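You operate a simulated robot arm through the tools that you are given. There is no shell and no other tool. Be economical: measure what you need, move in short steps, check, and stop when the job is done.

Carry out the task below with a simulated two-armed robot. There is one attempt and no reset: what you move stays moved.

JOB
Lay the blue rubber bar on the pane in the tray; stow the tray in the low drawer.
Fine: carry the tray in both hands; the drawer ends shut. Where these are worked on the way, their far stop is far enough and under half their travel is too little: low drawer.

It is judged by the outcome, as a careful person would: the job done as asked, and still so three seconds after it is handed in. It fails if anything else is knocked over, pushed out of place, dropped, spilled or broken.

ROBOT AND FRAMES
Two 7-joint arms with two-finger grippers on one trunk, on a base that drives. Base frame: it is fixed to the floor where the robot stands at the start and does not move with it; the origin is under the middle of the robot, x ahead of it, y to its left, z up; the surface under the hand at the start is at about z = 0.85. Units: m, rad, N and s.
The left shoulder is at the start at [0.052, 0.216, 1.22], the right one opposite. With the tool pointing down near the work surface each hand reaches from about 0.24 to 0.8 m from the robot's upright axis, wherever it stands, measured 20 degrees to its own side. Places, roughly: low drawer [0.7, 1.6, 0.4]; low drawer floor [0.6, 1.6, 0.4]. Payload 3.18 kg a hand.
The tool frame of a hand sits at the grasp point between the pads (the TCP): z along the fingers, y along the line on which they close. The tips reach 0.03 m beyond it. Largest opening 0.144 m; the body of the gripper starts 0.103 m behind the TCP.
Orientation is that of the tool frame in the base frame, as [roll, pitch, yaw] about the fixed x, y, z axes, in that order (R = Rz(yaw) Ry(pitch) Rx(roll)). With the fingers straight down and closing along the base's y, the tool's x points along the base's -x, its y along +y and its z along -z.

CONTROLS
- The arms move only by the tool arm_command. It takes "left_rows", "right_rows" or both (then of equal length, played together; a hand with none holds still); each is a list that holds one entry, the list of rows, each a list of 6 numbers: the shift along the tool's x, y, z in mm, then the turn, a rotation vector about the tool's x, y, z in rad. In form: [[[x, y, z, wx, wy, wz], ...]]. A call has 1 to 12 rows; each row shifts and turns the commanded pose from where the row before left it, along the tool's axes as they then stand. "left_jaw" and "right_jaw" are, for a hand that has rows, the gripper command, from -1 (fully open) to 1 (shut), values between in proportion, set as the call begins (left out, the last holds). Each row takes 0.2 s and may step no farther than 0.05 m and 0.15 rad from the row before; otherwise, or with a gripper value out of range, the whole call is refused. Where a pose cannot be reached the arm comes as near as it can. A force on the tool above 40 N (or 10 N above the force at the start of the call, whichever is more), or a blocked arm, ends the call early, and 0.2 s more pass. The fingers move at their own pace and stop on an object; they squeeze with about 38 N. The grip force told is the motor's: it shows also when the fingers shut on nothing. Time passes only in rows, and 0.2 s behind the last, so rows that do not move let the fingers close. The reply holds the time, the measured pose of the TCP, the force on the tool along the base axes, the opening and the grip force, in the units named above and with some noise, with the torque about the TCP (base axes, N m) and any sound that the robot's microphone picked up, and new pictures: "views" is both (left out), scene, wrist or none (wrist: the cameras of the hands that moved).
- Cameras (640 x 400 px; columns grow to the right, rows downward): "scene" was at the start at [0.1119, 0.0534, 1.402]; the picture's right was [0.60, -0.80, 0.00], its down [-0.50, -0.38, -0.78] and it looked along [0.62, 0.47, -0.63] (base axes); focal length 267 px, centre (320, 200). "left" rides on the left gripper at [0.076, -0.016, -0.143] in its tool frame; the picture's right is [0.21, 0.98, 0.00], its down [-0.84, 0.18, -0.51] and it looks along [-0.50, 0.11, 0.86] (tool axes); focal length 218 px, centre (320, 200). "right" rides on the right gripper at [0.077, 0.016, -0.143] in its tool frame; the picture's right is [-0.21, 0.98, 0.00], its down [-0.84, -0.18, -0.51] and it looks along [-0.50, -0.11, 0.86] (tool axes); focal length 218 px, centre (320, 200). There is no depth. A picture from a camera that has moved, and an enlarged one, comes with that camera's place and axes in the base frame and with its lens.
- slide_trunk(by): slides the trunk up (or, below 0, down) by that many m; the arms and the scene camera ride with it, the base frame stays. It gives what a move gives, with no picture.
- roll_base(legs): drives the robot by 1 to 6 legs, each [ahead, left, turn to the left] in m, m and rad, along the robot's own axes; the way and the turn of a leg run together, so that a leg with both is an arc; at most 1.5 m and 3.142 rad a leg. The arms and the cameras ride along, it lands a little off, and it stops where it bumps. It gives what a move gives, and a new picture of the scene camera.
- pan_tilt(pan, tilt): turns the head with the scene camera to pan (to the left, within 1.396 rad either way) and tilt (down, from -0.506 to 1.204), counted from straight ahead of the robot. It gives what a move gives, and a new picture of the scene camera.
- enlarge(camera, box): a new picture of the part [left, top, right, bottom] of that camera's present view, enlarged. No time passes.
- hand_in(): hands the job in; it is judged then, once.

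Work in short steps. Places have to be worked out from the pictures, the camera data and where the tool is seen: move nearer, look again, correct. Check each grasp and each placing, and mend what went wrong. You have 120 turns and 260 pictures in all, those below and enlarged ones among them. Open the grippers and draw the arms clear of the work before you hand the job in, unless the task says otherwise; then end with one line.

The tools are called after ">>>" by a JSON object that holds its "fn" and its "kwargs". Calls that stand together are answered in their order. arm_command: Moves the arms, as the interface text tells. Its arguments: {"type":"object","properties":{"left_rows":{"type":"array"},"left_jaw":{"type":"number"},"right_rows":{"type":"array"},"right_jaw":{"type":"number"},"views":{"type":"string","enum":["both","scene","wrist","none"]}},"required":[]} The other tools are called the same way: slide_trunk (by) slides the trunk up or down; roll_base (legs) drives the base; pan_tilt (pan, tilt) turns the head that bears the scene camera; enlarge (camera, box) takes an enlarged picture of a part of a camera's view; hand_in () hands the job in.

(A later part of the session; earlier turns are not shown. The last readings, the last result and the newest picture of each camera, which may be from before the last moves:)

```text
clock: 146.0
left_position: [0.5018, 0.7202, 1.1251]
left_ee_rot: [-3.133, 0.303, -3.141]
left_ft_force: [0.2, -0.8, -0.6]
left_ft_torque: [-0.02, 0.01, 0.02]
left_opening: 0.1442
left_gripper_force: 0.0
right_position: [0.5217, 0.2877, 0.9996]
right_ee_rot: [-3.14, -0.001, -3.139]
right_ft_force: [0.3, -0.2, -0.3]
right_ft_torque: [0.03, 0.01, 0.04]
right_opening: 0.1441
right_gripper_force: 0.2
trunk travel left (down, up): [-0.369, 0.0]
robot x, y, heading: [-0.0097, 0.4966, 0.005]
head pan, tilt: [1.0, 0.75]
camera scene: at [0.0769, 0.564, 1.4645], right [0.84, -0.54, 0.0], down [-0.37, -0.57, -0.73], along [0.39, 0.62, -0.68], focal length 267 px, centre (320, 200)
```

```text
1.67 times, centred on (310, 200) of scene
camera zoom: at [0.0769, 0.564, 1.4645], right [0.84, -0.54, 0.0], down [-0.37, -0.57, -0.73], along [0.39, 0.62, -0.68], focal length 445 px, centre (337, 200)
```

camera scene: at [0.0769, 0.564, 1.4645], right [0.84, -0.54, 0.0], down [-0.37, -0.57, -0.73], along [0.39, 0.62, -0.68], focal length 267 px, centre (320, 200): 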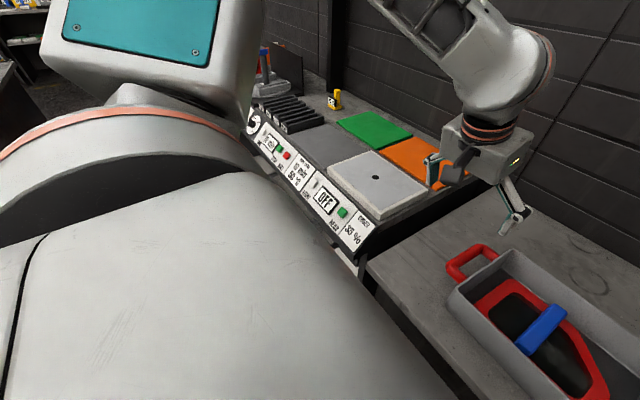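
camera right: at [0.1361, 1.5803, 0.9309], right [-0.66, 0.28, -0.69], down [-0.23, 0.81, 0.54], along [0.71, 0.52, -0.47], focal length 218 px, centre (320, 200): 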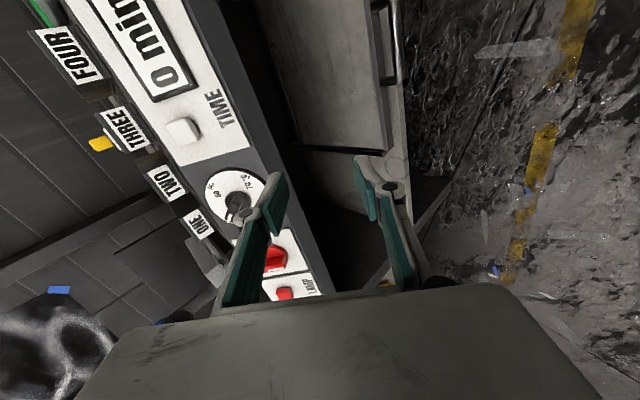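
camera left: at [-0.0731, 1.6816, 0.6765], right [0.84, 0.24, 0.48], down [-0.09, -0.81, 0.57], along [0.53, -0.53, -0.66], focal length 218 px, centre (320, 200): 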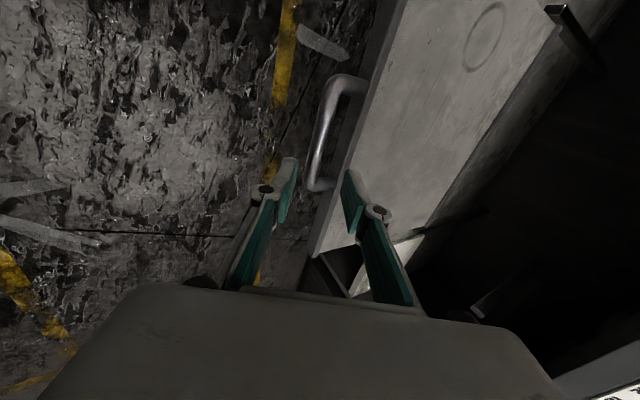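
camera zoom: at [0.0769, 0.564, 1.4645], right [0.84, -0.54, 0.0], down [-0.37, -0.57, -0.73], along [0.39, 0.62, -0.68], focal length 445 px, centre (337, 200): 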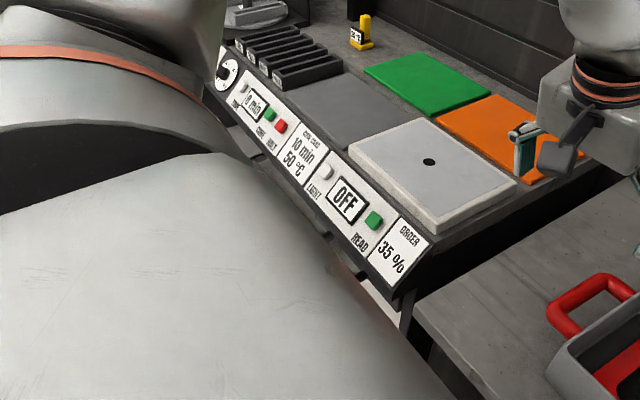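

Nothing disturbed. Handle bars estimate: left (0.588, 0.70), right (0.577, 0.276), z≈0.905. I straighten the left hand and place both above the handles with jaws narrowed to ~50 mm.

>>> {"fn": "arm_command", "kwargs": {"left_rows": [[[0, 0, 0, 0, 0.101, 0], [0, 0, 0, 0, 0.101, 0], [0, 0, 0, 0, 0.101, 0], [-29, -7, 35, 0, 0, 0], [-29, -7, 35, 0, 0, 0], [-29, -7, 35, 0, 0, 0], [0, 0, 0, 0, 0, 0]]], "right_rows": [[[0, 0, -7, 0, 0, 0], [0, 0, -7, 0, 0, 0], [0, 0, -6, 0, 0, 0], [-18, -4, 0, 0, 0, 0], [-18, -4, 0, 0, 0, 0], [-18, -4, 0, 0, 0, 0], [0, 0, 0, 0, 0, 0]]], "left_jaw": 0.28, "right_jaw": 0.28, "views": "wrist"}}

>>> {"fn": "pan_tilt", "kwargs": {"pan": 0.0, "tilt": 0.8}}

```text
clock: 147.6
left_position: [0.5613, 0.726, 1.0338]
left_ee_rot: [-3.132, 0.003, 3.139]
left_ft_force: [-0.1, -0.2, -0.6]
left_ft_torque: [0.01, 0.0, -0.03]
left_opening: 0.0518
left_gripper_force: 0.0
left hand out of reach, approached as far as the arm can: row 5, 6
right_position: [0.5749, 0.2759, 1.0194]
right_ee_rot: [3.141, 0.0, -3.141]
right_ft_force: [0.1, 0.9, -0.4]
right_ft_torque: [0.03, -0.02, -0.04]
right_opening: 0.0517
right_gripper_force: 0.0
trunk travel left (down, up): [-0.369, 0.0]
robot x, y, heading: [-0.0088, 0.4905, 0.0]
head pan, tilt: [1.0, 0.75]
camera right: at [0.4987, 0.2914, 1.1627], right [0.21, 0.98, 0.0], down [0.84, -0.18, 0.51], along [0.5, -0.1, -0.86], focal length 218 px, centre (320, 200)
camera left: at [0.4836, 0.7112, 1.1756], right [-0.21, 0.98, -0.01], down [0.84, 0.18, 0.51], along [0.5, 0.1, -0.86], focal length 218 px, centre (320, 200)
```

right: 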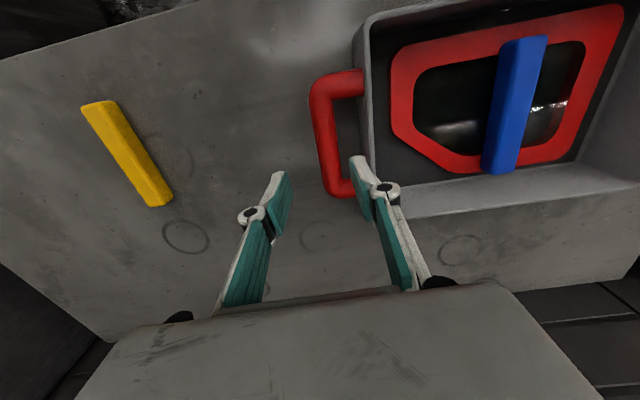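
left: 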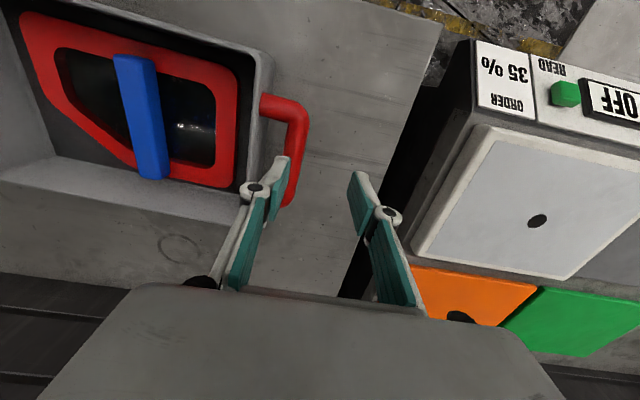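

```text
clock: 148.9
left_position: [0.56, 0.7268, 1.0353]
left_ee_rot: [-3.132, 0.004, 3.14]
left_ft_force: [0.1, 0.1, -0.8]
left_ft_torque: [0.03, -0.02, -0.01]
left_opening: 0.0517
left_gripper_force: 0.0
right_position: [0.5765, 0.2757, 1.0206]
right_ee_rot: [-3.142, 0.001, -3.141]
right_ft_force: [0.5, -0.2, 0.0]
right_ft_torque: [0.0, 0.0, -0.01]
right_opening: 0.052
right_gripper_force: 0.1
trunk travel left (down, up): [-0.369, 0.0]
robot x, y, heading: [-0.0074, 0.4917, 0.001]
head pan, tilt: [0.0, 0.799]
camera scene: at [0.1129, 0.4944, 1.4605], right [0.0, -1.0, 0.0], down [-0.72, 0.0, -0.7], along [0.7, 0.0, -0.72], focal length 267 px, centre (320, 200)
```

scene: 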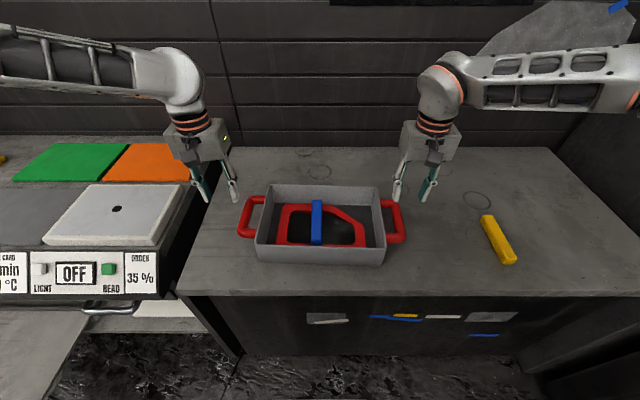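

Bar still sits on the pane. Handles measured: right bar y≈0.286 (x≈0.58), left bar y≈0.699 (x≈0.59). I lower the left hand a bit and see whether it comes onto its commanded line; right gets aligned.

>>> {"fn": "arm_command", "kwargs": {"left_rows": [[[0, 0, 20, 0, 0, 0], [0, 0, 20, 0, 0, 0], [0, 0, 15, 0, 0, 0], [0, 0, 0, 0, 0, 0]]], "right_rows": [[[-3, 10, 15, 0, 0, 0], [0, 0, 15, 0, 0, 0], [0, 0, 15, 0, 0, 0], [0, 0, 0, 0, 0, 0]]], "views": "wrist"}}

```text
clock: 149.9
left_position: [0.5475, 0.7409, 0.9879]
left_ee_rot: [-3.134, 0.002, 3.141]
left_ft_force: [0.4, -0.1, -0.3]
left_ft_torque: [-0.01, -0.02, -0.03]
left_opening: 0.0517
left_gripper_force: 0.1
left hand out of reach, approached as far as the arm can: row 1, 2, 3
right_position: [0.5773, 0.2862, 0.9764]
right_ee_rot: [3.141, 0.002, -3.139]
right_ft_force: [0.4, -0.5, 0.1]
right_ft_torque: [-0.01, 0.03, -0.01]
right_opening: 0.052
right_gripper_force: 0.2
trunk travel left (down, up): [-0.369, 0.0]
robot x, y, heading: [-0.0049, 0.4883, 0.004]
head pan, tilt: [0.0, 0.799]
camera right: at [0.5009, 0.3022, 1.1181], right [0.21, 0.98, 0.0], down [0.84, -0.18, 0.51], along [0.5, -0.1, -0.86], focal length 218 px, centre (320, 200)
camera left: at [0.4706, 0.7267, 1.1301], right [-0.21, 0.98, -0.01], down [0.84, 0.18, 0.51], along [0.5, 0.1, -0.86], focal length 218 px, centre (320, 200)
```

right: 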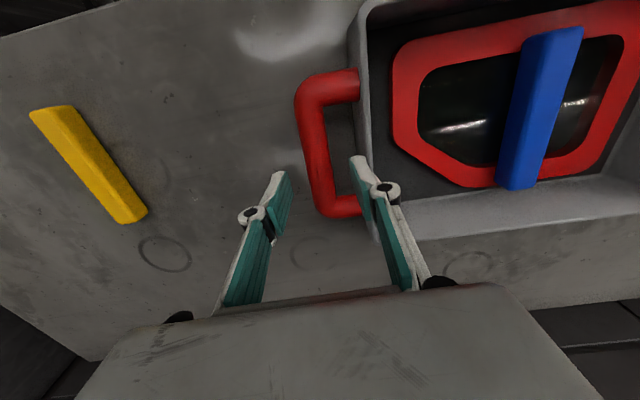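
left: 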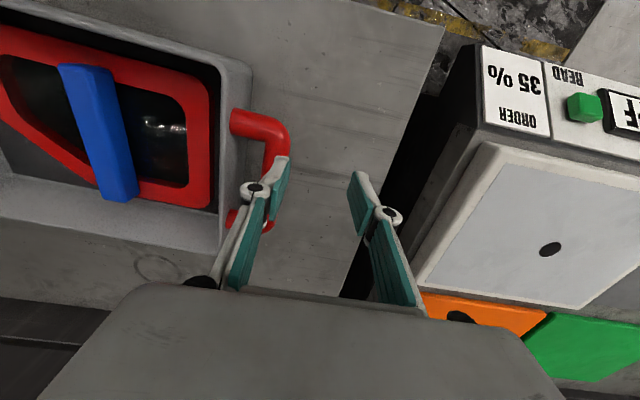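

The left arm is in an awkward elbow posture. I take the left hand back up and out to its original home pose, to reset the posture, and return.

>>> {"fn": "arm_command", "kwargs": {"left_rows": [[[0, 15, -45, 0, 0, 0], [5, 25, -40, 0, 0, 0], [10, 30, -35, 0, 0, 0], [15, 35, -30, 0, 0, 0], [20, 40, -20, 0, 0, 0], [20, 40, -20, 0, 0, 0], [20, 40, -10, 0, 0, 0], [20, 40, -10, 0, 0, 0], [10, 20, 0, 0, 0, 0], [0, 0, 0, 0, 0, 0]]], "views": "scene"}}

```text
clock: 152.1
left_position: [0.428, 1.0285, 1.1993]
left_ee_rot: [-3.135, 0.001, 3.141]
left_ft_force: [0.1, -0.3, 0.7]
left_ft_torque: [0.02, 0.01, -0.03]
left_opening: 0.052
left_gripper_force: 0.1
right_position: [0.5778, 0.2858, 0.9761]
right_ee_rot: [-3.141, -0.001, -3.141]
right_ft_force: [0.5, -0.3, 0.3]
right_ft_torque: [0.03, 0.01, 0.0]
right_opening: 0.0521
right_gripper_force: 0.1
trunk travel left (down, up): [-0.369, 0.0]
robot x, y, heading: [-0.0063, 0.4919, -0.005]
head pan, tilt: [0.0, 0.799]
camera scene: at [0.1131, 0.494, 1.4605], right [0.0, -1.0, 0.0], down [-0.72, 0.0, -0.7], along [0.7, 0.0, -0.72], focal length 267 px, centre (320, 200)
```

scene: 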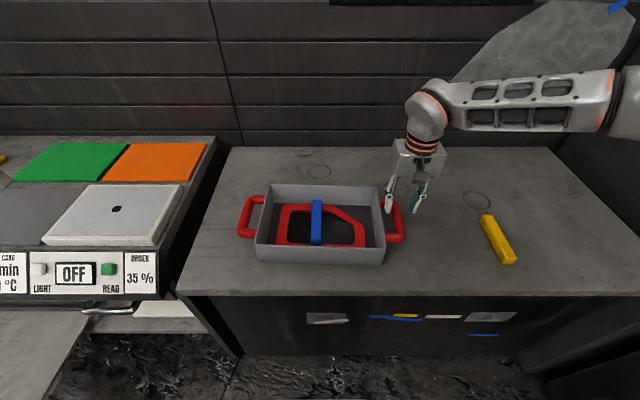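

Now return toward the left handle along a straight line.

>>> {"fn": "arm_command", "kwargs": {"left_rows": [[[-18, -36.5, 22, 0, 0, 0], [-18, -36.5, 22, 0, 0, 0], [-18, -36.5, 22, 0, 0, 0], [-18, -36.5, 22, 0, 0, 0], [-18, -36.5, 22, 0, 0, 0], [-18, -36.5, 22, 0, 0, 0], [-18, -36.5, 22, 0, 0, 0], [-18, -36.5, 22, 0, 0, 0], [-18, -36.5, 22, 0, 0, 0], [0, 0, 0, 0, 0, 0]]], "views": "scene"}}

```text
clock: 154.3
left_position: [0.563, 0.7345, 1.0217]
left_ee_rot: [-3.134, 0.002, 3.14]
left_ft_force: [-0.4, -0.1, -0.3]
left_ft_torque: [0.0, 0.02, 0.02]
left_opening: 0.0521
left_gripper_force: 0.0
left hand out of reach, approached as far as the arm can: row 8, 9
right_position: [0.5777, 0.2866, 0.9757]
right_ee_rot: [-3.141, 0.0, -3.14]
right_ft_force: [-0.5, -0.4, -0.3]
right_ft_torque: [0.03, 0.03, 0.0]
right_opening: 0.0519
right_gripper_force: 0.0
trunk travel left (down, up): [-0.369, 0.0]
robot x, y, heading: [-0.0085, 0.4924, 0.0]
head pan, tilt: [0.0, 0.799]
camera scene: at [0.1136, 0.4943, 1.4604], right [0.0, -1.0, 0.0], down [-0.72, 0.0, -0.7], along [0.7, 0.0, -0.72], focal length 267 px, centre (320, 200)
```

scene: 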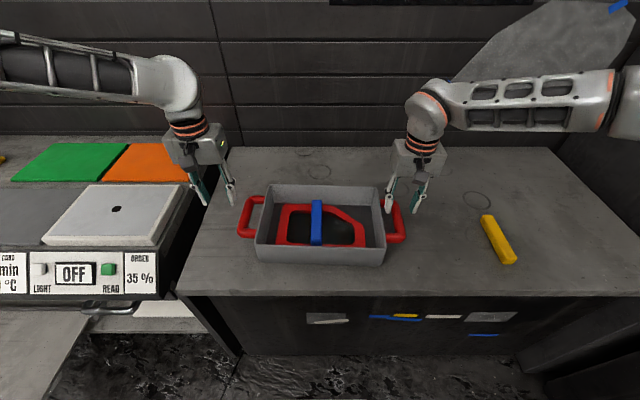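

The left arm's inner limit is about 0.24 m off the robot's axis; the right hand is more flexible inward. I shift the base 0.09 m to the right (hands are above the rims), giving the left hand room.

>>> {"fn": "arm_command", "kwargs": {"left_rows": [[[0, 20, 0, 0, 0, 0], [0, 0, 0, 0, 0, 0]]], "right_rows": [[[0, 0, -25, 0, 0, 0], [0, 0, 0, 0, 0, 0]]], "views": "none"}}

>>> {"fn": "roll_base", "kwargs": {"legs": [[0, -0.09, 0]]}}

```text
clock: 154.9
left_position: [0.561, 0.7539, 1.0221]
left_ee_rot: [-3.135, 0.0, 3.137]
left_ft_force: [0.0, -1.2, 0.3]
left_ft_torque: [0.01, -0.01, 0.01]
left_opening: 0.0515
left_gripper_force: 0.0
right_position: [0.5792, 0.2859, 1.001]
right_ee_rot: [-3.141, 0.001, -3.139]
right_ft_force: [-0.7, -1.0, -0.3]
right_ft_torque: [0.03, -0.01, 0.04]
right_opening: 0.0519
right_gripper_force: 0.0
trunk travel left (down, up): [-0.369, 0.0]
robot x, y, heading: [-0.0094, 0.4909, -0.001]
head pan, tilt: [0.0, 0.799]
```

```text
clock: 156.3
left_position: [0.5621, 0.664, 1.0221]
left_ee_rot: [-3.136, 0.0, 3.139]
left_ft_force: [0.2, 0.3, 0.0]
left_ft_torque: [0.0, 0.02, 0.02]
left_opening: 0.0516
left_gripper_force: 0.1
right_position: [0.5792, 0.1966, 1.001]
right_ee_rot: [3.141, -0.001, -3.14]
right_ft_force: [-0.3, 0.0, 0.1]
right_ft_torque: [-0.03, -0.02, -0.01]
right_opening: 0.0517
right_gripper_force: 0.1
trunk travel left (down, up): [-0.369, 0.0]
robot x, y, heading: [-0.007, 0.4031, 0.0]
head pan, tilt: [0.0, 0.799]
camera scene: at [0.113, 0.4042, 1.4605], right [0.0, -1.0, 0.0], down [-0.72, 0.0, -0.7], along [0.7, 0.0, -0.72], focal length 267 px, centre (320, 200)
```

scene: 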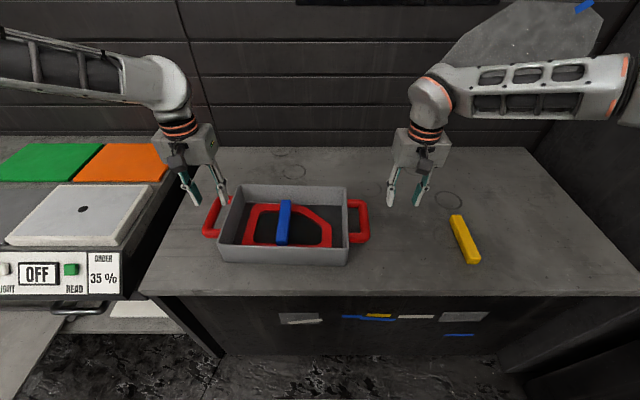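

Align both hands above the handles at z≈0.96.

>>> {"fn": "arm_command", "kwargs": {"left_rows": [[[-14, 17.5, 20, 0, 0, 0], [-14, 17.5, 20, 0, 0, 0], [0, 0, 20, 0, 0, 0], [0, 0, 0, 0, 0, 0]]], "right_rows": [[[0, 44, 0, 0, 0, 0], [0, 45, 20, 0, 0, 0], [0, 0, 20, 0, 0, 0], [0, 0, 0, 0, 0, 0]]], "views": "wrist"}}

```text
clock: 157.3
left_position: [0.5794, 0.7056, 0.9684]
left_ee_rot: [-3.135, 0.003, 3.14]
left_ft_force: [-0.4, 0.3, -0.6]
left_ft_torque: [-0.03, 0.0, 0.03]
left_opening: 0.052
left_gripper_force: 0.1
left hand out of reach, approached as far as the arm can: row 2, 3
right_position: [0.5794, 0.287, 0.961]
right_ee_rot: [-3.141, 0.003, -3.139]
right_ft_force: [0.6, -0.5, -0.2]
right_ft_torque: [-0.04, -0.01, -0.02]
right_opening: 0.0517
right_gripper_force: 0.1
trunk travel left (down, up): [-0.369, 0.0]
robot x, y, heading: [-0.0063, 0.4018, 0.002]
head pan, tilt: [0.0, 0.799]
camera right: at [0.5023, 0.3024, 1.1028], right [0.21, 0.98, 0.0], down [0.84, -0.18, 0.51], along [0.5, -0.1, -0.86], focal length 218 px, centre (320, 200)
camera left: at [0.5026, 0.6906, 1.1103], right [-0.21, 0.98, -0.01], down [0.84, 0.18, 0.51], along [0.5, 0.1, -0.86], focal length 218 px, centre (320, 200)
```

right: 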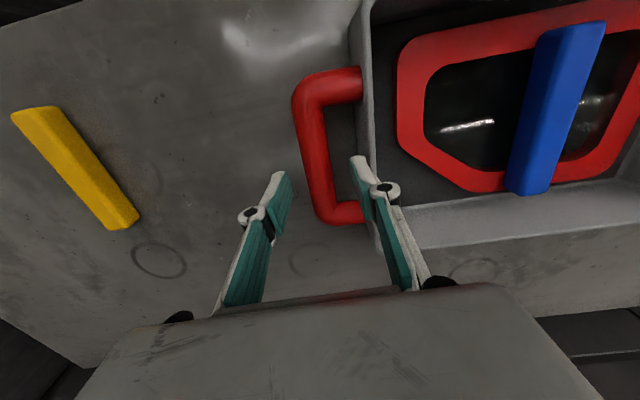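
left: 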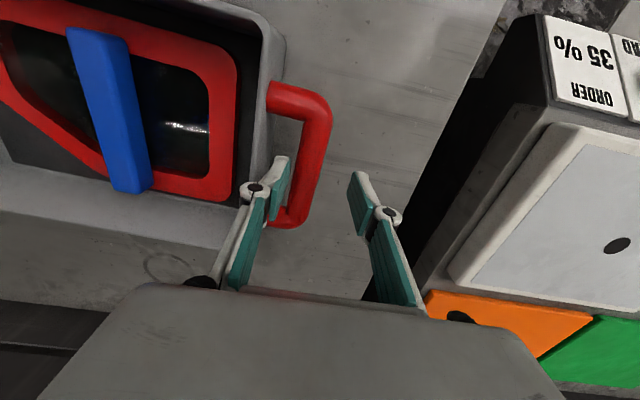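

Left is at some wrist limit. I try a slight clockwise yaw on the left hand (acceptable on a round bar) while lowering.

>>> {"fn": "arm_command", "kwargs": {"left_rows": [[[0, 0, 0, 0, 0, 0.1], [0, 0, 0, 0, 0, 0.1], [-10, -5, 15, 0, 0, 0], [0, 0, 10, 0, 0, 0], [0, 0, 0, 0, 0, 0]]], "views": "none"}}

```text
clock: 158.5
left_position: [0.5731, 0.7083, 0.9586]
left_ee_rot: [-3.135, 0.006, 2.939]
left_ft_force: [-0.8, 0.6, 0.1]
left_ft_torque: [0.03, -0.03, 0.02]
left_opening: 0.0519
left_gripper_force: 0.1
left hand out of reach, approached as far as the arm can: row 3, 4
right_position: [0.5791, 0.2856, 0.9613]
right_ee_rot: [3.14, -0.001, -3.138]
right_ft_force: [-0.8, -0.6, -0.4]
right_ft_torque: [-0.01, 0.01, -0.01]
right_opening: 0.0519
right_gripper_force: 0.1
trunk travel left (down, up): [-0.369, 0.0]
robot x, y, heading: [-0.0089, 0.4009, -0.002]
head pan, tilt: [0.0, 0.799]
```

The left elbow is simply in the wrong posture (it switched during the earlier slide). I back away from the table and repeat, in free space, the path that gave the good posture in the low test.

>>> {"fn": "arm_command", "kwargs": {"left_rows": [[[0, 0, -40, 0, 0, -0.1], [0, 0, -30, 0, 0, -0.1], [0, 0, 0, 0, 0, 0]]], "right_rows": [[[0, 0, -40, 0, 0, 0], [0, 0, -10, 0, 0, 0], [0, 0, 0, 0, 0, 0]]], "views": "none"}}

>>> {"fn": "roll_base", "kwargs": {"legs": [[-0.33, 0.08, 0]]}}

>>> {"fn": "arm_command", "kwargs": {"left_rows": [[[20, 25, -30, 0, 0, 0], [20, 25, -30, 0, 0, 0], [20, 25, -30, 0, 0, 0], [20, 25, -30, 0, 0, 0], [20, 25, -30, 0, 0, 0], [20, 25, 0, 0, 0, 0], [0, 0, 0, 0, 0, 0]]], "views": "none"}}

```text
clock: 159.3
left_position: [0.5741, 0.7071, 1.03]
left_ee_rot: [-3.136, -0.001, 3.14]
left_ft_force: [0.3, -0.1, 0.2]
left_ft_torque: [-0.02, -0.02, -0.03]
left_opening: 0.0518
left_gripper_force: 0.1
right_position: [0.5799, 0.2845, 1.0126]
right_ee_rot: [3.142, 0.0, -3.139]
right_ft_force: [0.0, -0.2, -0.6]
right_ft_torque: [-0.04, -0.03, -0.03]
right_opening: 0.0519
right_gripper_force: 0.0
trunk travel left (down, up): [-0.369, 0.0]
robot x, y, heading: [-0.0048, 0.4048, -0.001]
head pan, tilt: [0.0, 0.799]
```

```text
clock: 161.6
left_position: [0.2388, 0.7885, 1.0288]
left_ee_rot: [-3.134, 0.002, -3.14]
left_ft_force: [0.8, 0.8, 0.2]
left_ft_torque: [0.03, 0.02, -0.02]
left_opening: 0.0517
left_gripper_force: 0.1
right_position: [0.2447, 0.3661, 1.0122]
right_ee_rot: [-3.141, 0.001, -3.139]
right_ft_force: [-0.8, 0.4, -0.3]
right_ft_torque: [0.01, -0.03, -0.01]
right_opening: 0.052
right_gripper_force: 0.0
trunk travel left (down, up): [-0.369, 0.0]
robot x, y, heading: [-0.342, 0.4837, 0.007]
head pan, tilt: [0.0, 0.799]
camera scene: at [-0.2219, 0.4851, 1.4606], right [0.0, -1.0, 0.0], down [-0.72, 0.0, -0.7], along [0.7, 0.0, -0.72], focal length 267 px, centre (320, 200)
```

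scene: 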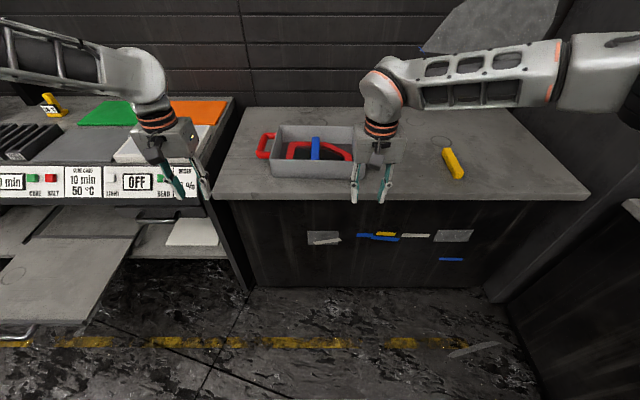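

```text
clock: 163.2
left_position: [0.1196, 0.9379, 1.1765]
left_ee_rot: [-3.137, 0.0, 3.14]
left_ft_force: [-1.1, 0.6, -0.4]
left_ft_torque: [0.02, 0.03, 0.0]
left_opening: 0.0517
left_gripper_force: 0.0
right_position: [0.2458, 0.3654, 1.0125]
right_ee_rot: [3.139, 0.001, -3.138]
right_ft_force: [0.9, -1.0, 0.4]
right_ft_torque: [0.0, 0.02, 0.01]
right_opening: 0.0517
right_gripper_force: 0.0
trunk travel left (down, up): [-0.369, 0.0]
robot x, y, heading: [-0.3439, 0.4825, 0.003]
head pan, tilt: [0.0, 0.799]
```

Now the descent path that worked before.

>>> {"fn": "arm_command", "kwargs": {"left_rows": [[[-6, -26.5, 39.5, 0, 0, 0], [-6, -26.5, 39.5, 0, 0, 0], [-6, -26.5, 39.5, 0, 0, 0], [-6, -26.5, 39.5, 0, 0, 0], [-6, -26.5, 39.5, 0, 0, 0], [-6, -26.5, 39.5, 0, 0, 0], [-6, -26.5, 39.5, 0, 0, 0], [-6, -26.5, 39.5, 0, 0, 0], [-6, -26.5, 39.5, 0, 0, 0], [0, 0, 0, 0, 0, 0]]], "views": "scene"}}

```text
clock: 165.4
left_position: [0.1383, 0.7593, 0.898]
left_ee_rot: [-3.135, 0.002, -3.14]
left_ft_force: [0.3, 0.1, 0.3]
left_ft_torque: [0.02, -0.02, -0.03]
left_opening: 0.0519
left_gripper_force: 0.3
left hand out of reach, approached as far as the arm can: row 7, 8, 9
right_position: [0.2454, 0.3671, 1.0119]
right_ee_rot: [3.14, 0.002, -3.139]
right_ft_force: [0.2, 0.0, 0.0]
right_ft_torque: [-0.01, 0.02, 0.0]
right_opening: 0.0515
right_gripper_force: 0.1
trunk travel left (down, up): [-0.369, 0.0]
robot x, y, heading: [-0.3443, 0.4861, 0.004]
head pan, tilt: [0.0, 0.799]
camera scene: at [-0.2214, 0.485, 1.4605], right [0.0, -1.0, 0.0], down [-0.72, 0.0, -0.7], along [0.7, 0.0, -0.72], focal length 267 px, centre (320, 200)
```

scene: 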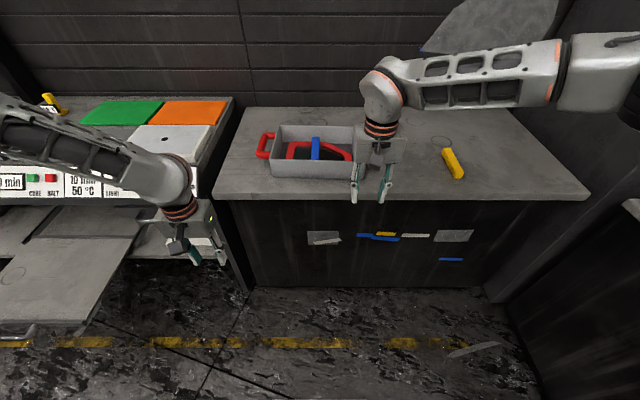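

>>> {"fn": "arm_command", "kwargs": {"left_rows": [[[-5, 0, 40, 0, 0, 0], [-5, 0, 40, 0, 0, 0], [-5, -10, 40, 0, 0, 0], [-5, -20, 30, 0, 0, 0], [0, 0, 0, 0, 0, 0]]], "views": "scene"}}

```text
clock: 166.6
left_position: [0.1166, 0.7953, 0.8638]
left_ee_rot: [-3.135, 0.002, 3.141]
left_ft_force: [-0.4, 0.0, 0.6]
left_ft_torque: [0.01, 0.01, 0.03]
left_opening: 0.052
left_gripper_force: 0.0
left hand out of reach, approached as far as the arm can: row 1, 2, 3, 4
right_position: [0.2449, 0.3664, 1.013]
right_ee_rot: [3.141, 0.0, -3.139]
right_ft_force: [0.3, -0.7, 0.5]
right_ft_torque: [0.02, -0.01, -0.01]
right_opening: 0.0516
right_gripper_force: 0.0
trunk travel left (down, up): [-0.369, 0.0]
robot x, y, heading: [-0.3411, 0.4855, 0.001]
head pan, tilt: [0.0, 0.799]
camera scene: at [-0.2212, 0.485, 1.4605], right [0.0, -1.0, 0.0], down [-0.72, 0.0, -0.7], along [0.7, 0.0, -0.72], focal length 267 px, centre (320, 200)
```

scene: 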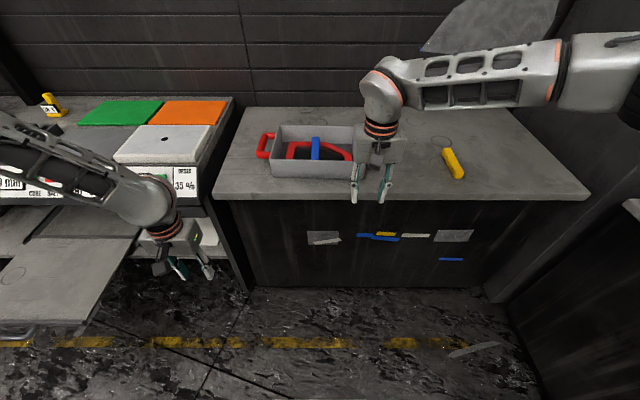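

The left arm needs the posture it got in the low test. I bring it back to the pre-test pose, lower the trunk, and repeat that test path exactly.

>>> {"fn": "arm_command", "kwargs": {"left_rows": [[[0, 18, -40, 0, 0, 0], [0, 18, -40, 0, 0, 0], [0, 18, -40, 0, 0, 0], [0, 18, -40, 0, 0, 0], [2, 18, -40, 0, 0, 0], [2, 18, -40, 0, 0, 0], [2, 18, -40, 0, 0, 0], [2, 18, -40, 0, 0, 0], [0, 0, 0, 0, 0, 0]]], "views": "none", "left_jaw": -1}}

>>> {"fn": "slide_trunk", "kwargs": {"by": -0.369}}

>>> {"fn": "arm_command", "kwargs": {"left_rows": [[[-6, -26.5, 39.5, 0, 0, 0], [-6, -26.5, 39.5, 0, 0, 0], [-6, -26.5, 39.5, 0, 0, 0], [-6, -26.5, 39.5, 0, 0, 0], [-6, -26.5, 39.5, 0, 0, 0], [-6, -26.5, 39.5, 0, 0, 0], [-6, -26.5, 39.5, 0, 0, 0], [-6, -26.5, 39.5, 0, 0, 0], [-6, -26.5, 39.5, 0, 0, 0], [0, 0, 0, 0, 0, 0]]], "views": "scene"}}

```text
clock: 168.6
left_position: [0.1107, 0.9425, 1.1853]
left_ee_rot: [-3.135, 0.0, -3.14]
left_ft_force: [-0.4, 0.1, 0.9]
left_ft_torque: [0.03, 0.02, 0.0]
left_opening: 0.1443
left_gripper_force: 0.0
right_position: [0.246, 0.3661, 1.0126]
right_ee_rot: [-3.141, 0.0, -3.139]
right_ft_force: [-0.3, 0.2, 0.5]
right_ft_torque: [0.02, 0.03, -0.01]
right_opening: 0.0517
right_gripper_force: 0.1
trunk travel left (down, up): [-0.369, 0.0]
robot x, y, heading: [-0.3412, 0.4845, 0.008]
head pan, tilt: [0.0, 0.799]
```

```text
clock: 172.1
left_position: [0.1076, 0.9412, 0.8156]
left_ee_rot: [-3.135, 0.002, -3.14]
left_ft_force: [0.4, -0.2, -0.6]
left_ft_torque: [0.01, -0.02, 0.01]
left_opening: 0.144
left_gripper_force: 0.0
right_position: [0.2457, 0.3662, 0.6437]
right_ee_rot: [-3.141, 0.001, -3.138]
right_ft_force: [-0.3, -0.5, -0.4]
right_ft_torque: [-0.07, -0.03, 0.03]
right_opening: 0.0518
right_gripper_force: 0.1
trunk travel left (down, up): [0.0, 0.369]
robot x, y, heading: [-0.3432, 0.4834, 0.006]
head pan, tilt: [0.0, 0.799]
```

```text
clock: 174.3
left_position: [0.1635, 0.6988, 0.4593]
left_ee_rot: [-3.136, 0.002, -3.141]
left_ft_force: [0.2, 0.7, 0.1]
left_ft_torque: [-0.03, -0.04, -0.03]
left_opening: 0.1441
left_gripper_force: 0.0
right_position: [0.2456, 0.3667, 0.6427]
right_ee_rot: [3.141, 0.003, -3.135]
right_ft_force: [-0.1, 0.3, 0.0]
right_ft_torque: [0.0, -0.03, 0.01]
right_opening: 0.0517
right_gripper_force: 0.0
trunk travel left (down, up): [0.0, 0.369]
robot x, y, heading: [-0.3409, 0.4824, 0.003]
head pan, tilt: [0.0, 0.799]
camera scene: at [0.0275, 0.4858, 1.0427], right [0.0, -1.0, 0.0], down [-0.72, 0.0, -0.7], along [0.7, 0.0, -0.72], focal length 267 px, centre (320, 200)
```

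scene: 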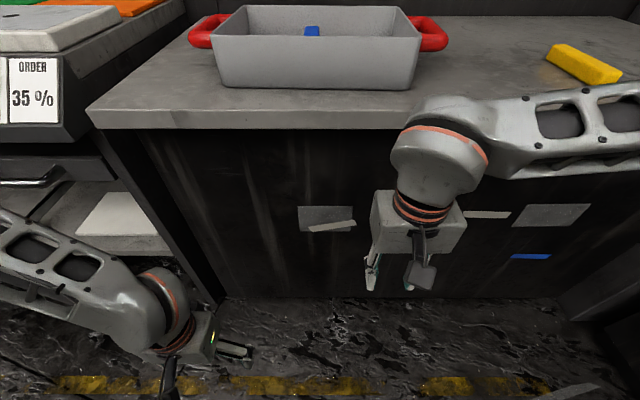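

No limits at all with the trunk low: the reach depends on the trunk's lean. So I will pick the tray with the trunk part-way. First raise the left arm to match the right, then trunk up 0.25.

>>> {"fn": "arm_command", "kwargs": {"left_rows": [[[-16, 0, -40, 0, 0, 0], [-16, 0, -40, 0, 0, 0], [-16, 0, -40, 0, 0, 0], [-16, 0, -40, 0, 0, 0], [-16, 0, -22, 0, 0, 0], [0, 0, 0, 0, 0, 0]]], "views": "none", "left_jaw": 0.28}}

>>> {"fn": "slide_trunk", "kwargs": {"by": 0.25}}

```text
clock: 175.7
left_position: [0.2438, 0.7023, 0.6444]
left_ee_rot: [-3.138, 0.0, 3.141]
left_ft_force: [0.1, 0.5, 0.1]
left_ft_torque: [0.01, 0.03, 0.01]
left_opening: 0.0522
left_gripper_force: 0.0
right_position: [0.2457, 0.3661, 0.6426]
right_ee_rot: [-3.141, 0.0, -3.14]
right_ft_force: [0.7, -0.2, 0.0]
right_ft_torque: [0.01, 0.01, 0.01]
right_opening: 0.0519
right_gripper_force: 0.0
trunk travel left (down, up): [0.0, 0.369]
robot x, y, heading: [-0.3435, 0.4814, 0.006]
head pan, tilt: [0.0, 0.799]
```

```text
clock: 178.3
left_position: [0.2452, 0.701, 0.9149]
left_ee_rot: [-3.136, 0.042, -3.14]
left_ft_force: [0.8, 0.7, -0.1]
left_ft_torque: [0.01, -0.02, -0.01]
left_opening: 0.0519
left_gripper_force: 0.0
right_position: [0.2457, 0.3668, 0.8914]
right_ee_rot: [3.141, -0.001, -3.138]
right_ft_force: [0.2, 0.1, -0.4]
right_ft_torque: [0.0, 0.03, 0.0]
right_opening: 0.052
right_gripper_force: 0.1
trunk travel left (down, up): [-0.25, 0.119]
robot x, y, heading: [-0.345, 0.479, 0.003]
head pan, tilt: [0.0, 0.799]
```

A small tip of the left again, so an even lower trunk (+0.20) suits. I raise both hands, fix the tilt, then lower the trunk 0.05.

>>> {"fn": "arm_command", "kwargs": {"left_rows": [[[0, 0, -40, 0, 0.042, 0], [0, 0, -40, 0, 0, 0], [0, 0, -35, 0, 0, 0], [0, 0, 0, 0, 0, 0]]], "right_rows": [[[0, 0, -45, 0, 0, 0], [0, 0, -45, 0, 0, 0], [0, 0, -49, 0, 0, 0], [0, 0, 0, 0, 0, 0]]], "views": "none"}}

>>> {"fn": "slide_trunk", "kwargs": {"by": -0.05}}

>>> {"fn": "roll_base", "kwargs": {"legs": [[0.34, 0.01, 0]]}}

```text
clock: 179.3
left_position: [0.2438, 0.7031, 1.0319]
left_ee_rot: [-3.137, -0.001, -3.141]
left_ft_force: [-0.4, -0.4, 0.4]
left_ft_torque: [0.01, 0.03, -0.05]
left_opening: 0.0518
left_gripper_force: 0.1
right_position: [0.2467, 0.3662, 1.0305]
right_ee_rot: [-3.141, -0.001, -3.139]
right_ft_force: [-0.9, 0.4, 0.4]
right_ft_torque: [0.01, 0.07, -0.01]
right_opening: 0.0517
right_gripper_force: 0.1
trunk travel left (down, up): [-0.25, 0.119]
robot x, y, heading: [-0.3468, 0.484, 0.006]
head pan, tilt: [0.0, 0.799]
```

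```text
clock: 180.2
left_position: [0.2422, 0.7023, 0.9828]
left_ee_rot: [-3.135, 0.004, 3.141]
left_ft_force: [-0.7, 0.1, -0.1]
left_ft_torque: [-0.01, -0.01, 0.04]
left_opening: 0.0518
left_gripper_force: 0.2
right_position: [0.2442, 0.367, 0.9831]
right_ee_rot: [3.14, 0.005, -3.136]
right_ft_force: [0.0, -0.4, 0.5]
right_ft_torque: [0.0, -0.04, -0.03]
right_opening: 0.0519
right_gripper_force: 0.0
trunk travel left (down, up): [-0.2, 0.169]
robot x, y, heading: [-0.3436, 0.4819, 0.005]
head pan, tilt: [0.0, 0.799]
```

```text
clock: 182.4
left_position: [0.5792, 0.7122, 0.9802]
left_ee_rot: [-3.136, 0.002, 3.14]
left_ft_force: [0.1, -0.6, 0.0]
left_ft_torque: [-0.03, 0.03, 0.01]
left_opening: 0.0518
left_gripper_force: 0.1
right_position: [0.5793, 0.3757, 0.9815]
right_ee_rot: [-3.141, -0.001, -3.139]
right_ft_force: [0.6, 0.1, 0.1]
right_ft_torque: [0.01, 0.03, 0.03]
right_opening: 0.0515
right_gripper_force: 0.2
trunk travel left (down, up): [-0.2, 0.169]
robot x, y, heading: [-0.0094, 0.4943, 0.007]
head pan, tilt: [0.0, 0.799]
camera scene: at [0.1684, 0.4955, 1.2885], right [0.0, -1.0, 0.0], down [-0.72, 0.0, -0.7], along [0.7, 0.0, -0.72], focal length 267 px, centre (320, 200)
```

scene: 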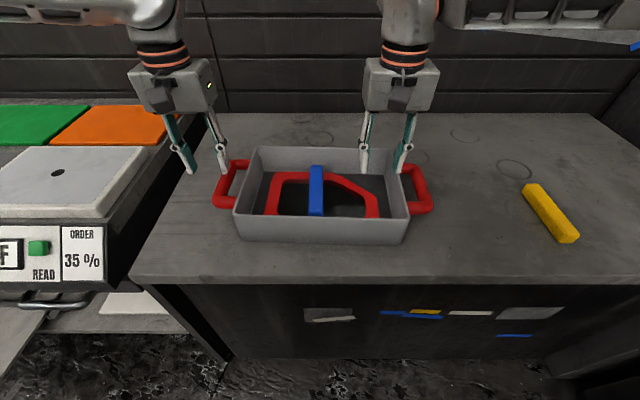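

Good. Align: right hand out to y=0.286, left to 0.699, then slightly down.

>>> {"fn": "arm_command", "kwargs": {"left_rows": [[[-5, -6, 0, 0, 0, 0], [-5, -7, 0, 0, 0, 0], [0, 0, 12, 0, 0, 0], [0, 0, 12, 0, 0, 0], [0, 0, 0, 0, 0, 0]]], "right_rows": [[[0, -45, 0, 0, 0, 0], [0, -45, 0, 0, 0, 0], [0, 0, 12, 0, 0, 0], [0, 0, 12, 0, 0, 0], [0, 0, 0, 0, 0, 0]]], "views": "wrist"}}

```text
clock: 183.6
left_position: [0.5865, 0.6993, 0.9584]
left_ee_rot: [-3.135, 0.002, 3.141]
left_ft_force: [0.4, -0.1, 1.0]
left_ft_torque: [0.02, 0.0, 0.02]
left_opening: 0.052
left_gripper_force: 0.1
right_position: [0.5797, 0.2844, 0.9577]
right_ee_rot: [3.14, 0.002, -3.14]
right_ft_force: [-1.3, -0.1, -1.2]
right_ft_torque: [0.05, 0.03, -0.03]
right_opening: 0.052
right_gripper_force: 0.0
trunk travel left (down, up): [-0.2, 0.169]
robot x, y, heading: [-0.008, 0.4919, -0.001]
head pan, tilt: [0.0, 0.799]
camera right: at [0.502, 0.301, 1.1], right [0.21, 0.98, 0.0], down [0.84, -0.18, 0.51], along [0.5, -0.1, -0.86], focal length 218 px, centre (320, 200)
camera left: at [0.5107, 0.6834, 1.099], right [-0.21, 0.98, -0.01], down [0.84, 0.18, 0.51], along [0.5, 0.1, -0.86], focal length 218 px, centre (320, 200)
```

right: 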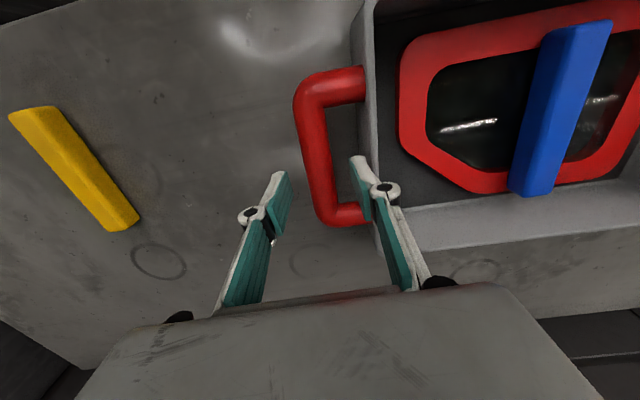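
left: 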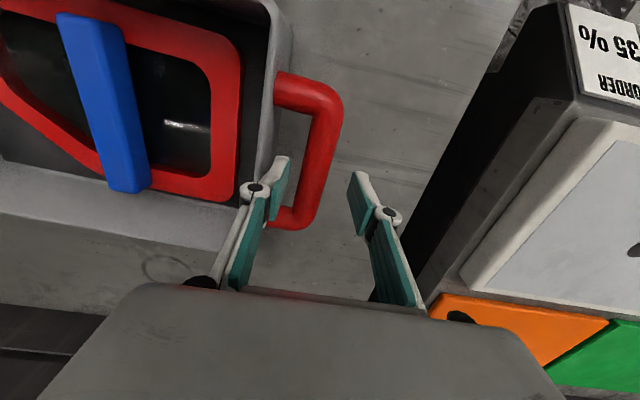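

Both handles lie centred in the jaws. Lower to z≈0.905.

>>> {"fn": "arm_command", "kwargs": {"left_rows": [[[0, -3, 14, 0, 0, 0], [0, 0, 14, 0, 0, 0], [0, 0, 13, 0, 0, 0], [0, 0, 12, 0, 0, 0], [0, 0, 0, 0, 0, 0]]], "right_rows": [[[0, 2, 14, 0, 0, 0], [0, 0, 14, 0, 0, 0], [0, 0, 13, 0, 0, 0], [0, 0, 12, 0, 0, 0], [0, 0, 0, 0, 0, 0]]], "views": "both"}}

```text
clock: 184.8
left_position: [0.5884, 0.6955, 0.9039]
left_ee_rot: [-3.136, 0.003, 3.138]
left_ft_force: [1.0, 3.9, 2.3]
left_ft_torque: [-0.22, 0.01, 0.02]
left_opening: 0.0496
left_gripper_force: 0.0
right_position: [0.5796, 0.2871, 0.9063]
right_ee_rot: [3.14, 0.003, -3.141]
right_ft_force: [1.2, -9.5, 6.8]
right_ft_torque: [0.54, 0.0, -0.02]
right_opening: 0.0456
right_gripper_force: 0.1
trunk travel left (down, up): [-0.2, 0.169]
robot x, y, heading: [-0.0051, 0.4912, -0.002]
head pan, tilt: [0.0, 0.799]
camera scene: at [0.1672, 0.4949, 1.2888], right [0.0, -1.0, 0.0], down [-0.72, 0.0, -0.7], along [0.7, 0.0, -0.72], focal length 267 px, centre (320, 200)
camera right: at [0.503, 0.3026, 1.0479], right [0.21, 0.98, 0.0], down [0.84, -0.18, 0.51], along [0.5, -0.1, -0.86], focal length 218 px, centre (320, 200)
camera left: at [0.5114, 0.679, 1.0453], right [-0.21, 0.98, -0.01], down [0.84, 0.18, 0.51], along [0.5, 0.1, -0.86], focal length 218 px, centre (320, 200)
```

scene: 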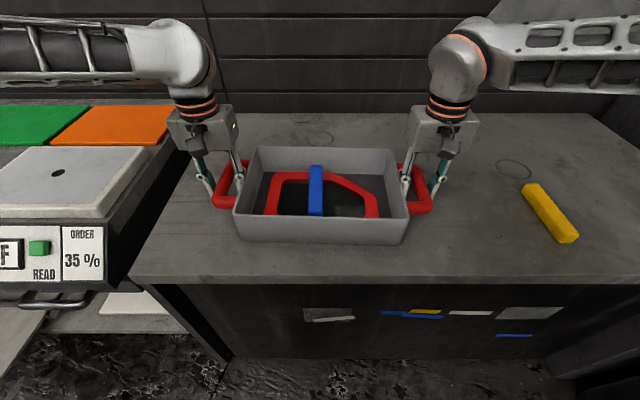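
right: 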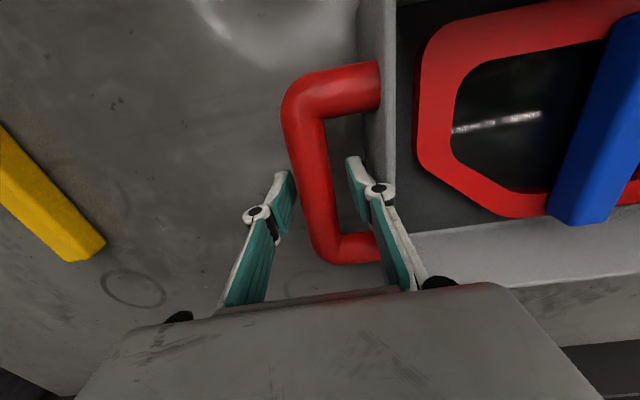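
left: 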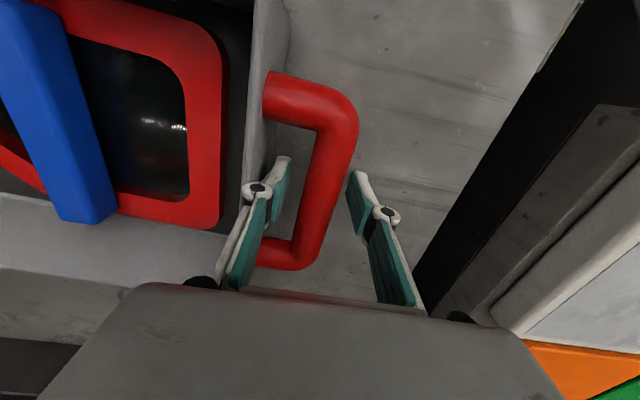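

Fingers straddle both handles. Close both grippers.

>>> {"fn": "arm_command", "kwargs": {"left_rows": [[[0, 0, 0, 0, 0, 0], [0, 0, 0, 0, 0, 0], [0, 0, 0, 0, 0, 0]]], "right_rows": [[[0, 0, 0, 0, 0, 0], [0, 0, 0, 0, 0, 0], [0, 0, 0, 0, 0, 0]]], "left_jaw": 1, "right_jaw": 1, "views": "none"}}

```text
clock: 185.6
left_position: [0.5872, 0.6947, 0.9024]
left_ee_rot: [-3.137, 0.001, 3.14]
left_ft_force: [-7.1, 8.2, 3.3]
left_ft_torque: [-0.03, -0.42, -0.98]
left_opening: 0.0243
left_gripper_force: 37.9
right_position: [0.5793, 0.2873, 0.9056]
right_ee_rot: [-3.141, 0.0, -3.14]
right_ft_force: [4.1, -6.6, -0.8]
right_ft_torque: [0.1, 0.45, -0.95]
right_opening: 0.0243
right_gripper_force: 38.4
trunk travel left (down, up): [-0.2, 0.169]
robot x, y, heading: [-0.0088, 0.4986, 0.006]
head pan, tilt: [0.0, 0.799]
```

Both gripped (24 mm). Lift slowly together by 40 mm.

>>> {"fn": "arm_command", "kwargs": {"left_rows": [[[0, 0, -6, 0, 0, 0], [0, 0, -10, 0, 0, 0], [0, 0, -12, 0, 0, 0], [0, 0, -12, 0, 0, 0], [0, 0, 0, 0, 0, 0]]], "right_rows": [[[0, 0, -6, 0, 0, 0], [0, 0, -10, 0, 0, 0], [0, 0, -12, 0, 0, 0], [0, 0, -12, 0, 0, 0], [0, 0, 0, 0, 0, 0]]], "views": "scene"}}

```text
clock: 186.8
left_position: [0.5885, 0.696, 0.9426]
left_ee_rot: [-3.135, 0.0, 3.14]
left_ft_force: [-4.2, 1.5, -8.7]
left_ft_torque: [0.11, 0.24, -0.93]
left_opening: 0.0239
left_gripper_force: 37.9
right_position: [0.5825, 0.2892, 0.946]
right_ee_rot: [-3.141, 0.001, -3.139]
right_ft_force: [4.7, -1.7, -6.2]
right_ft_torque: [0.1, -0.28, -0.93]
right_opening: 0.0242
right_gripper_force: 37.9
trunk travel left (down, up): [-0.2, 0.169]
robot x, y, heading: [-0.0077, 0.4939, 0.005]
head pan, tilt: [0.0, 0.799]
camera scene: at [0.1696, 0.4955, 1.2881], right [0.0, -1.0, 0.0], down [-0.72, 0.0, -0.7], along [0.7, 0.0, -0.72], focal length 267 px, centre (320, 200)
```

scene: 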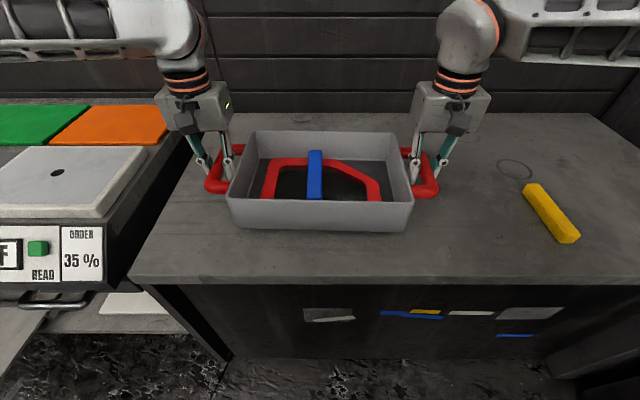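

Tray is up, level, bar in place. I back away 0.34 m from the table, then check.

>>> {"fn": "roll_base", "kwargs": {"legs": [[-0.34, 0, 0]]}}

```text
clock: 189.1
left_position: [0.2461, 0.6975, 0.9426]
left_ee_rot: [-3.136, 0.001, -3.139]
left_ft_force: [-4.7, -1.4, -7.9]
left_ft_torque: [-0.05, -0.18, -0.86]
left_opening: 0.0238
left_gripper_force: 37.4
right_position: [0.2404, 0.288, 0.9462]
right_ee_rot: [3.141, 0.0, -3.137]
right_ft_force: [4.9, 2.8, -8.2]
right_ft_torque: [0.04, 0.14, -0.89]
right_opening: 0.0243
right_gripper_force: 38.1
trunk travel left (down, up): [-0.2, 0.169]
robot x, y, heading: [-0.3469, 0.4939, 0.004]
head pan, tilt: [0.0, 0.799]
camera scene: at [-0.1724, 0.495, 1.2884], right [0.0, -1.0, 0.0], down [-0.72, 0.0, -0.7], along [0.7, 0.0, -0.72], focal length 267 px, centre (320, 200)
```

scene: 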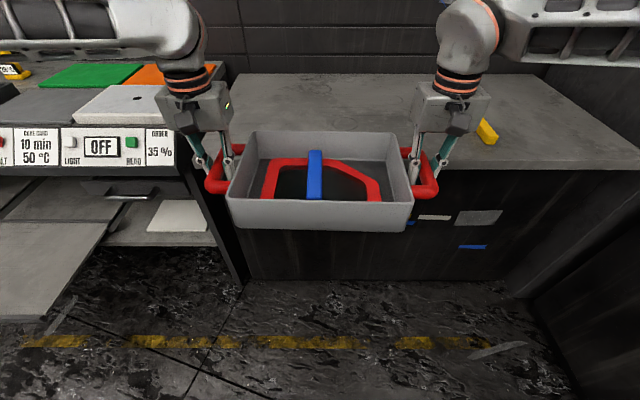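

Stable. Drive left 0.55 m first and check clearance.

>>> {"fn": "roll_base", "kwargs": {"legs": [[0, 0.55, 0]]}}

```text
clock: 194.3
left_position: [0.247, 1.2399, 0.9419]
left_ee_rot: [-3.136, -0.001, 3.139]
left_ft_force: [-4.6, -3.2, -8.1]
left_ft_torque: [0.03, 0.0, -0.88]
left_opening: 0.0241
left_gripper_force: 38.2
right_position: [0.237, 0.8302, 0.9446]
right_ee_rot: [3.141, 0.0, -3.14]
right_ft_force: [4.4, 2.5, -7.7]
right_ft_torque: [-0.01, -0.02, -0.9]
right_opening: 0.0242
right_gripper_force: 37.9
trunk travel left (down, up): [-0.2, 0.169]
robot x, y, heading: [-0.3494, 1.0359, 0.002]
head pan, tilt: [0.0, 0.799]
camera scene: at [-0.1732, 1.0391, 1.2883], right [0.0, -1.0, 0.0], down [-0.72, 0.0, -0.7], along [0.7, 0.0, -0.72], focal length 267 px, centre (320, 200)
```

scene: 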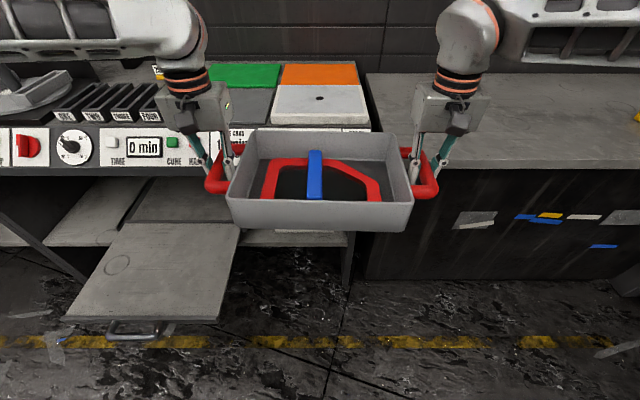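

Clear view of the open board: x from 0.145, y 1.357–1.849. I move so that the tray centre is over about (0.275, 1.603).

>>> {"fn": "roll_base", "kwargs": {"legs": [[0, 0.575, 0]]}}

```text
clock: 199.8
left_position: [0.2521, 1.7925, 0.9424]
left_ee_rot: [-3.135, -0.001, 3.129]
left_ft_force: [-5.0, -2.5, -7.7]
left_ft_torque: [0.0, -0.02, -0.85]
left_opening: 0.024
left_gripper_force: 38.2
right_position: [0.2396, 1.386, 0.9455]
right_ee_rot: [-3.141, -0.002, 3.134]
right_ft_force: [4.0, 3.2, -8.1]
right_ft_torque: [-0.06, -0.06, -0.94]
right_opening: 0.0243
right_gripper_force: 38.2
trunk travel left (down, up): [-0.2, 0.169]
robot x, y, heading: [-0.3468, 1.6022, -0.009]
head pan, tilt: [0.0, 0.799]
camera scene: at [-0.1708, 1.5977, 1.2883], right [-0.01, -1.0, 0.0], down [-0.72, 0.01, -0.7], along [0.7, -0.01, -0.72], focal length 267 px, centre (320, 200)
```

scene: 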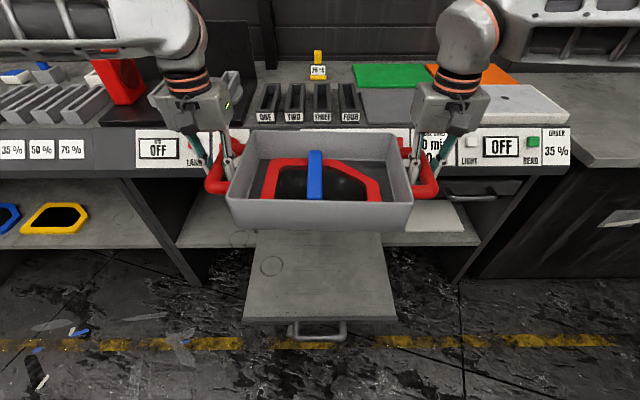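

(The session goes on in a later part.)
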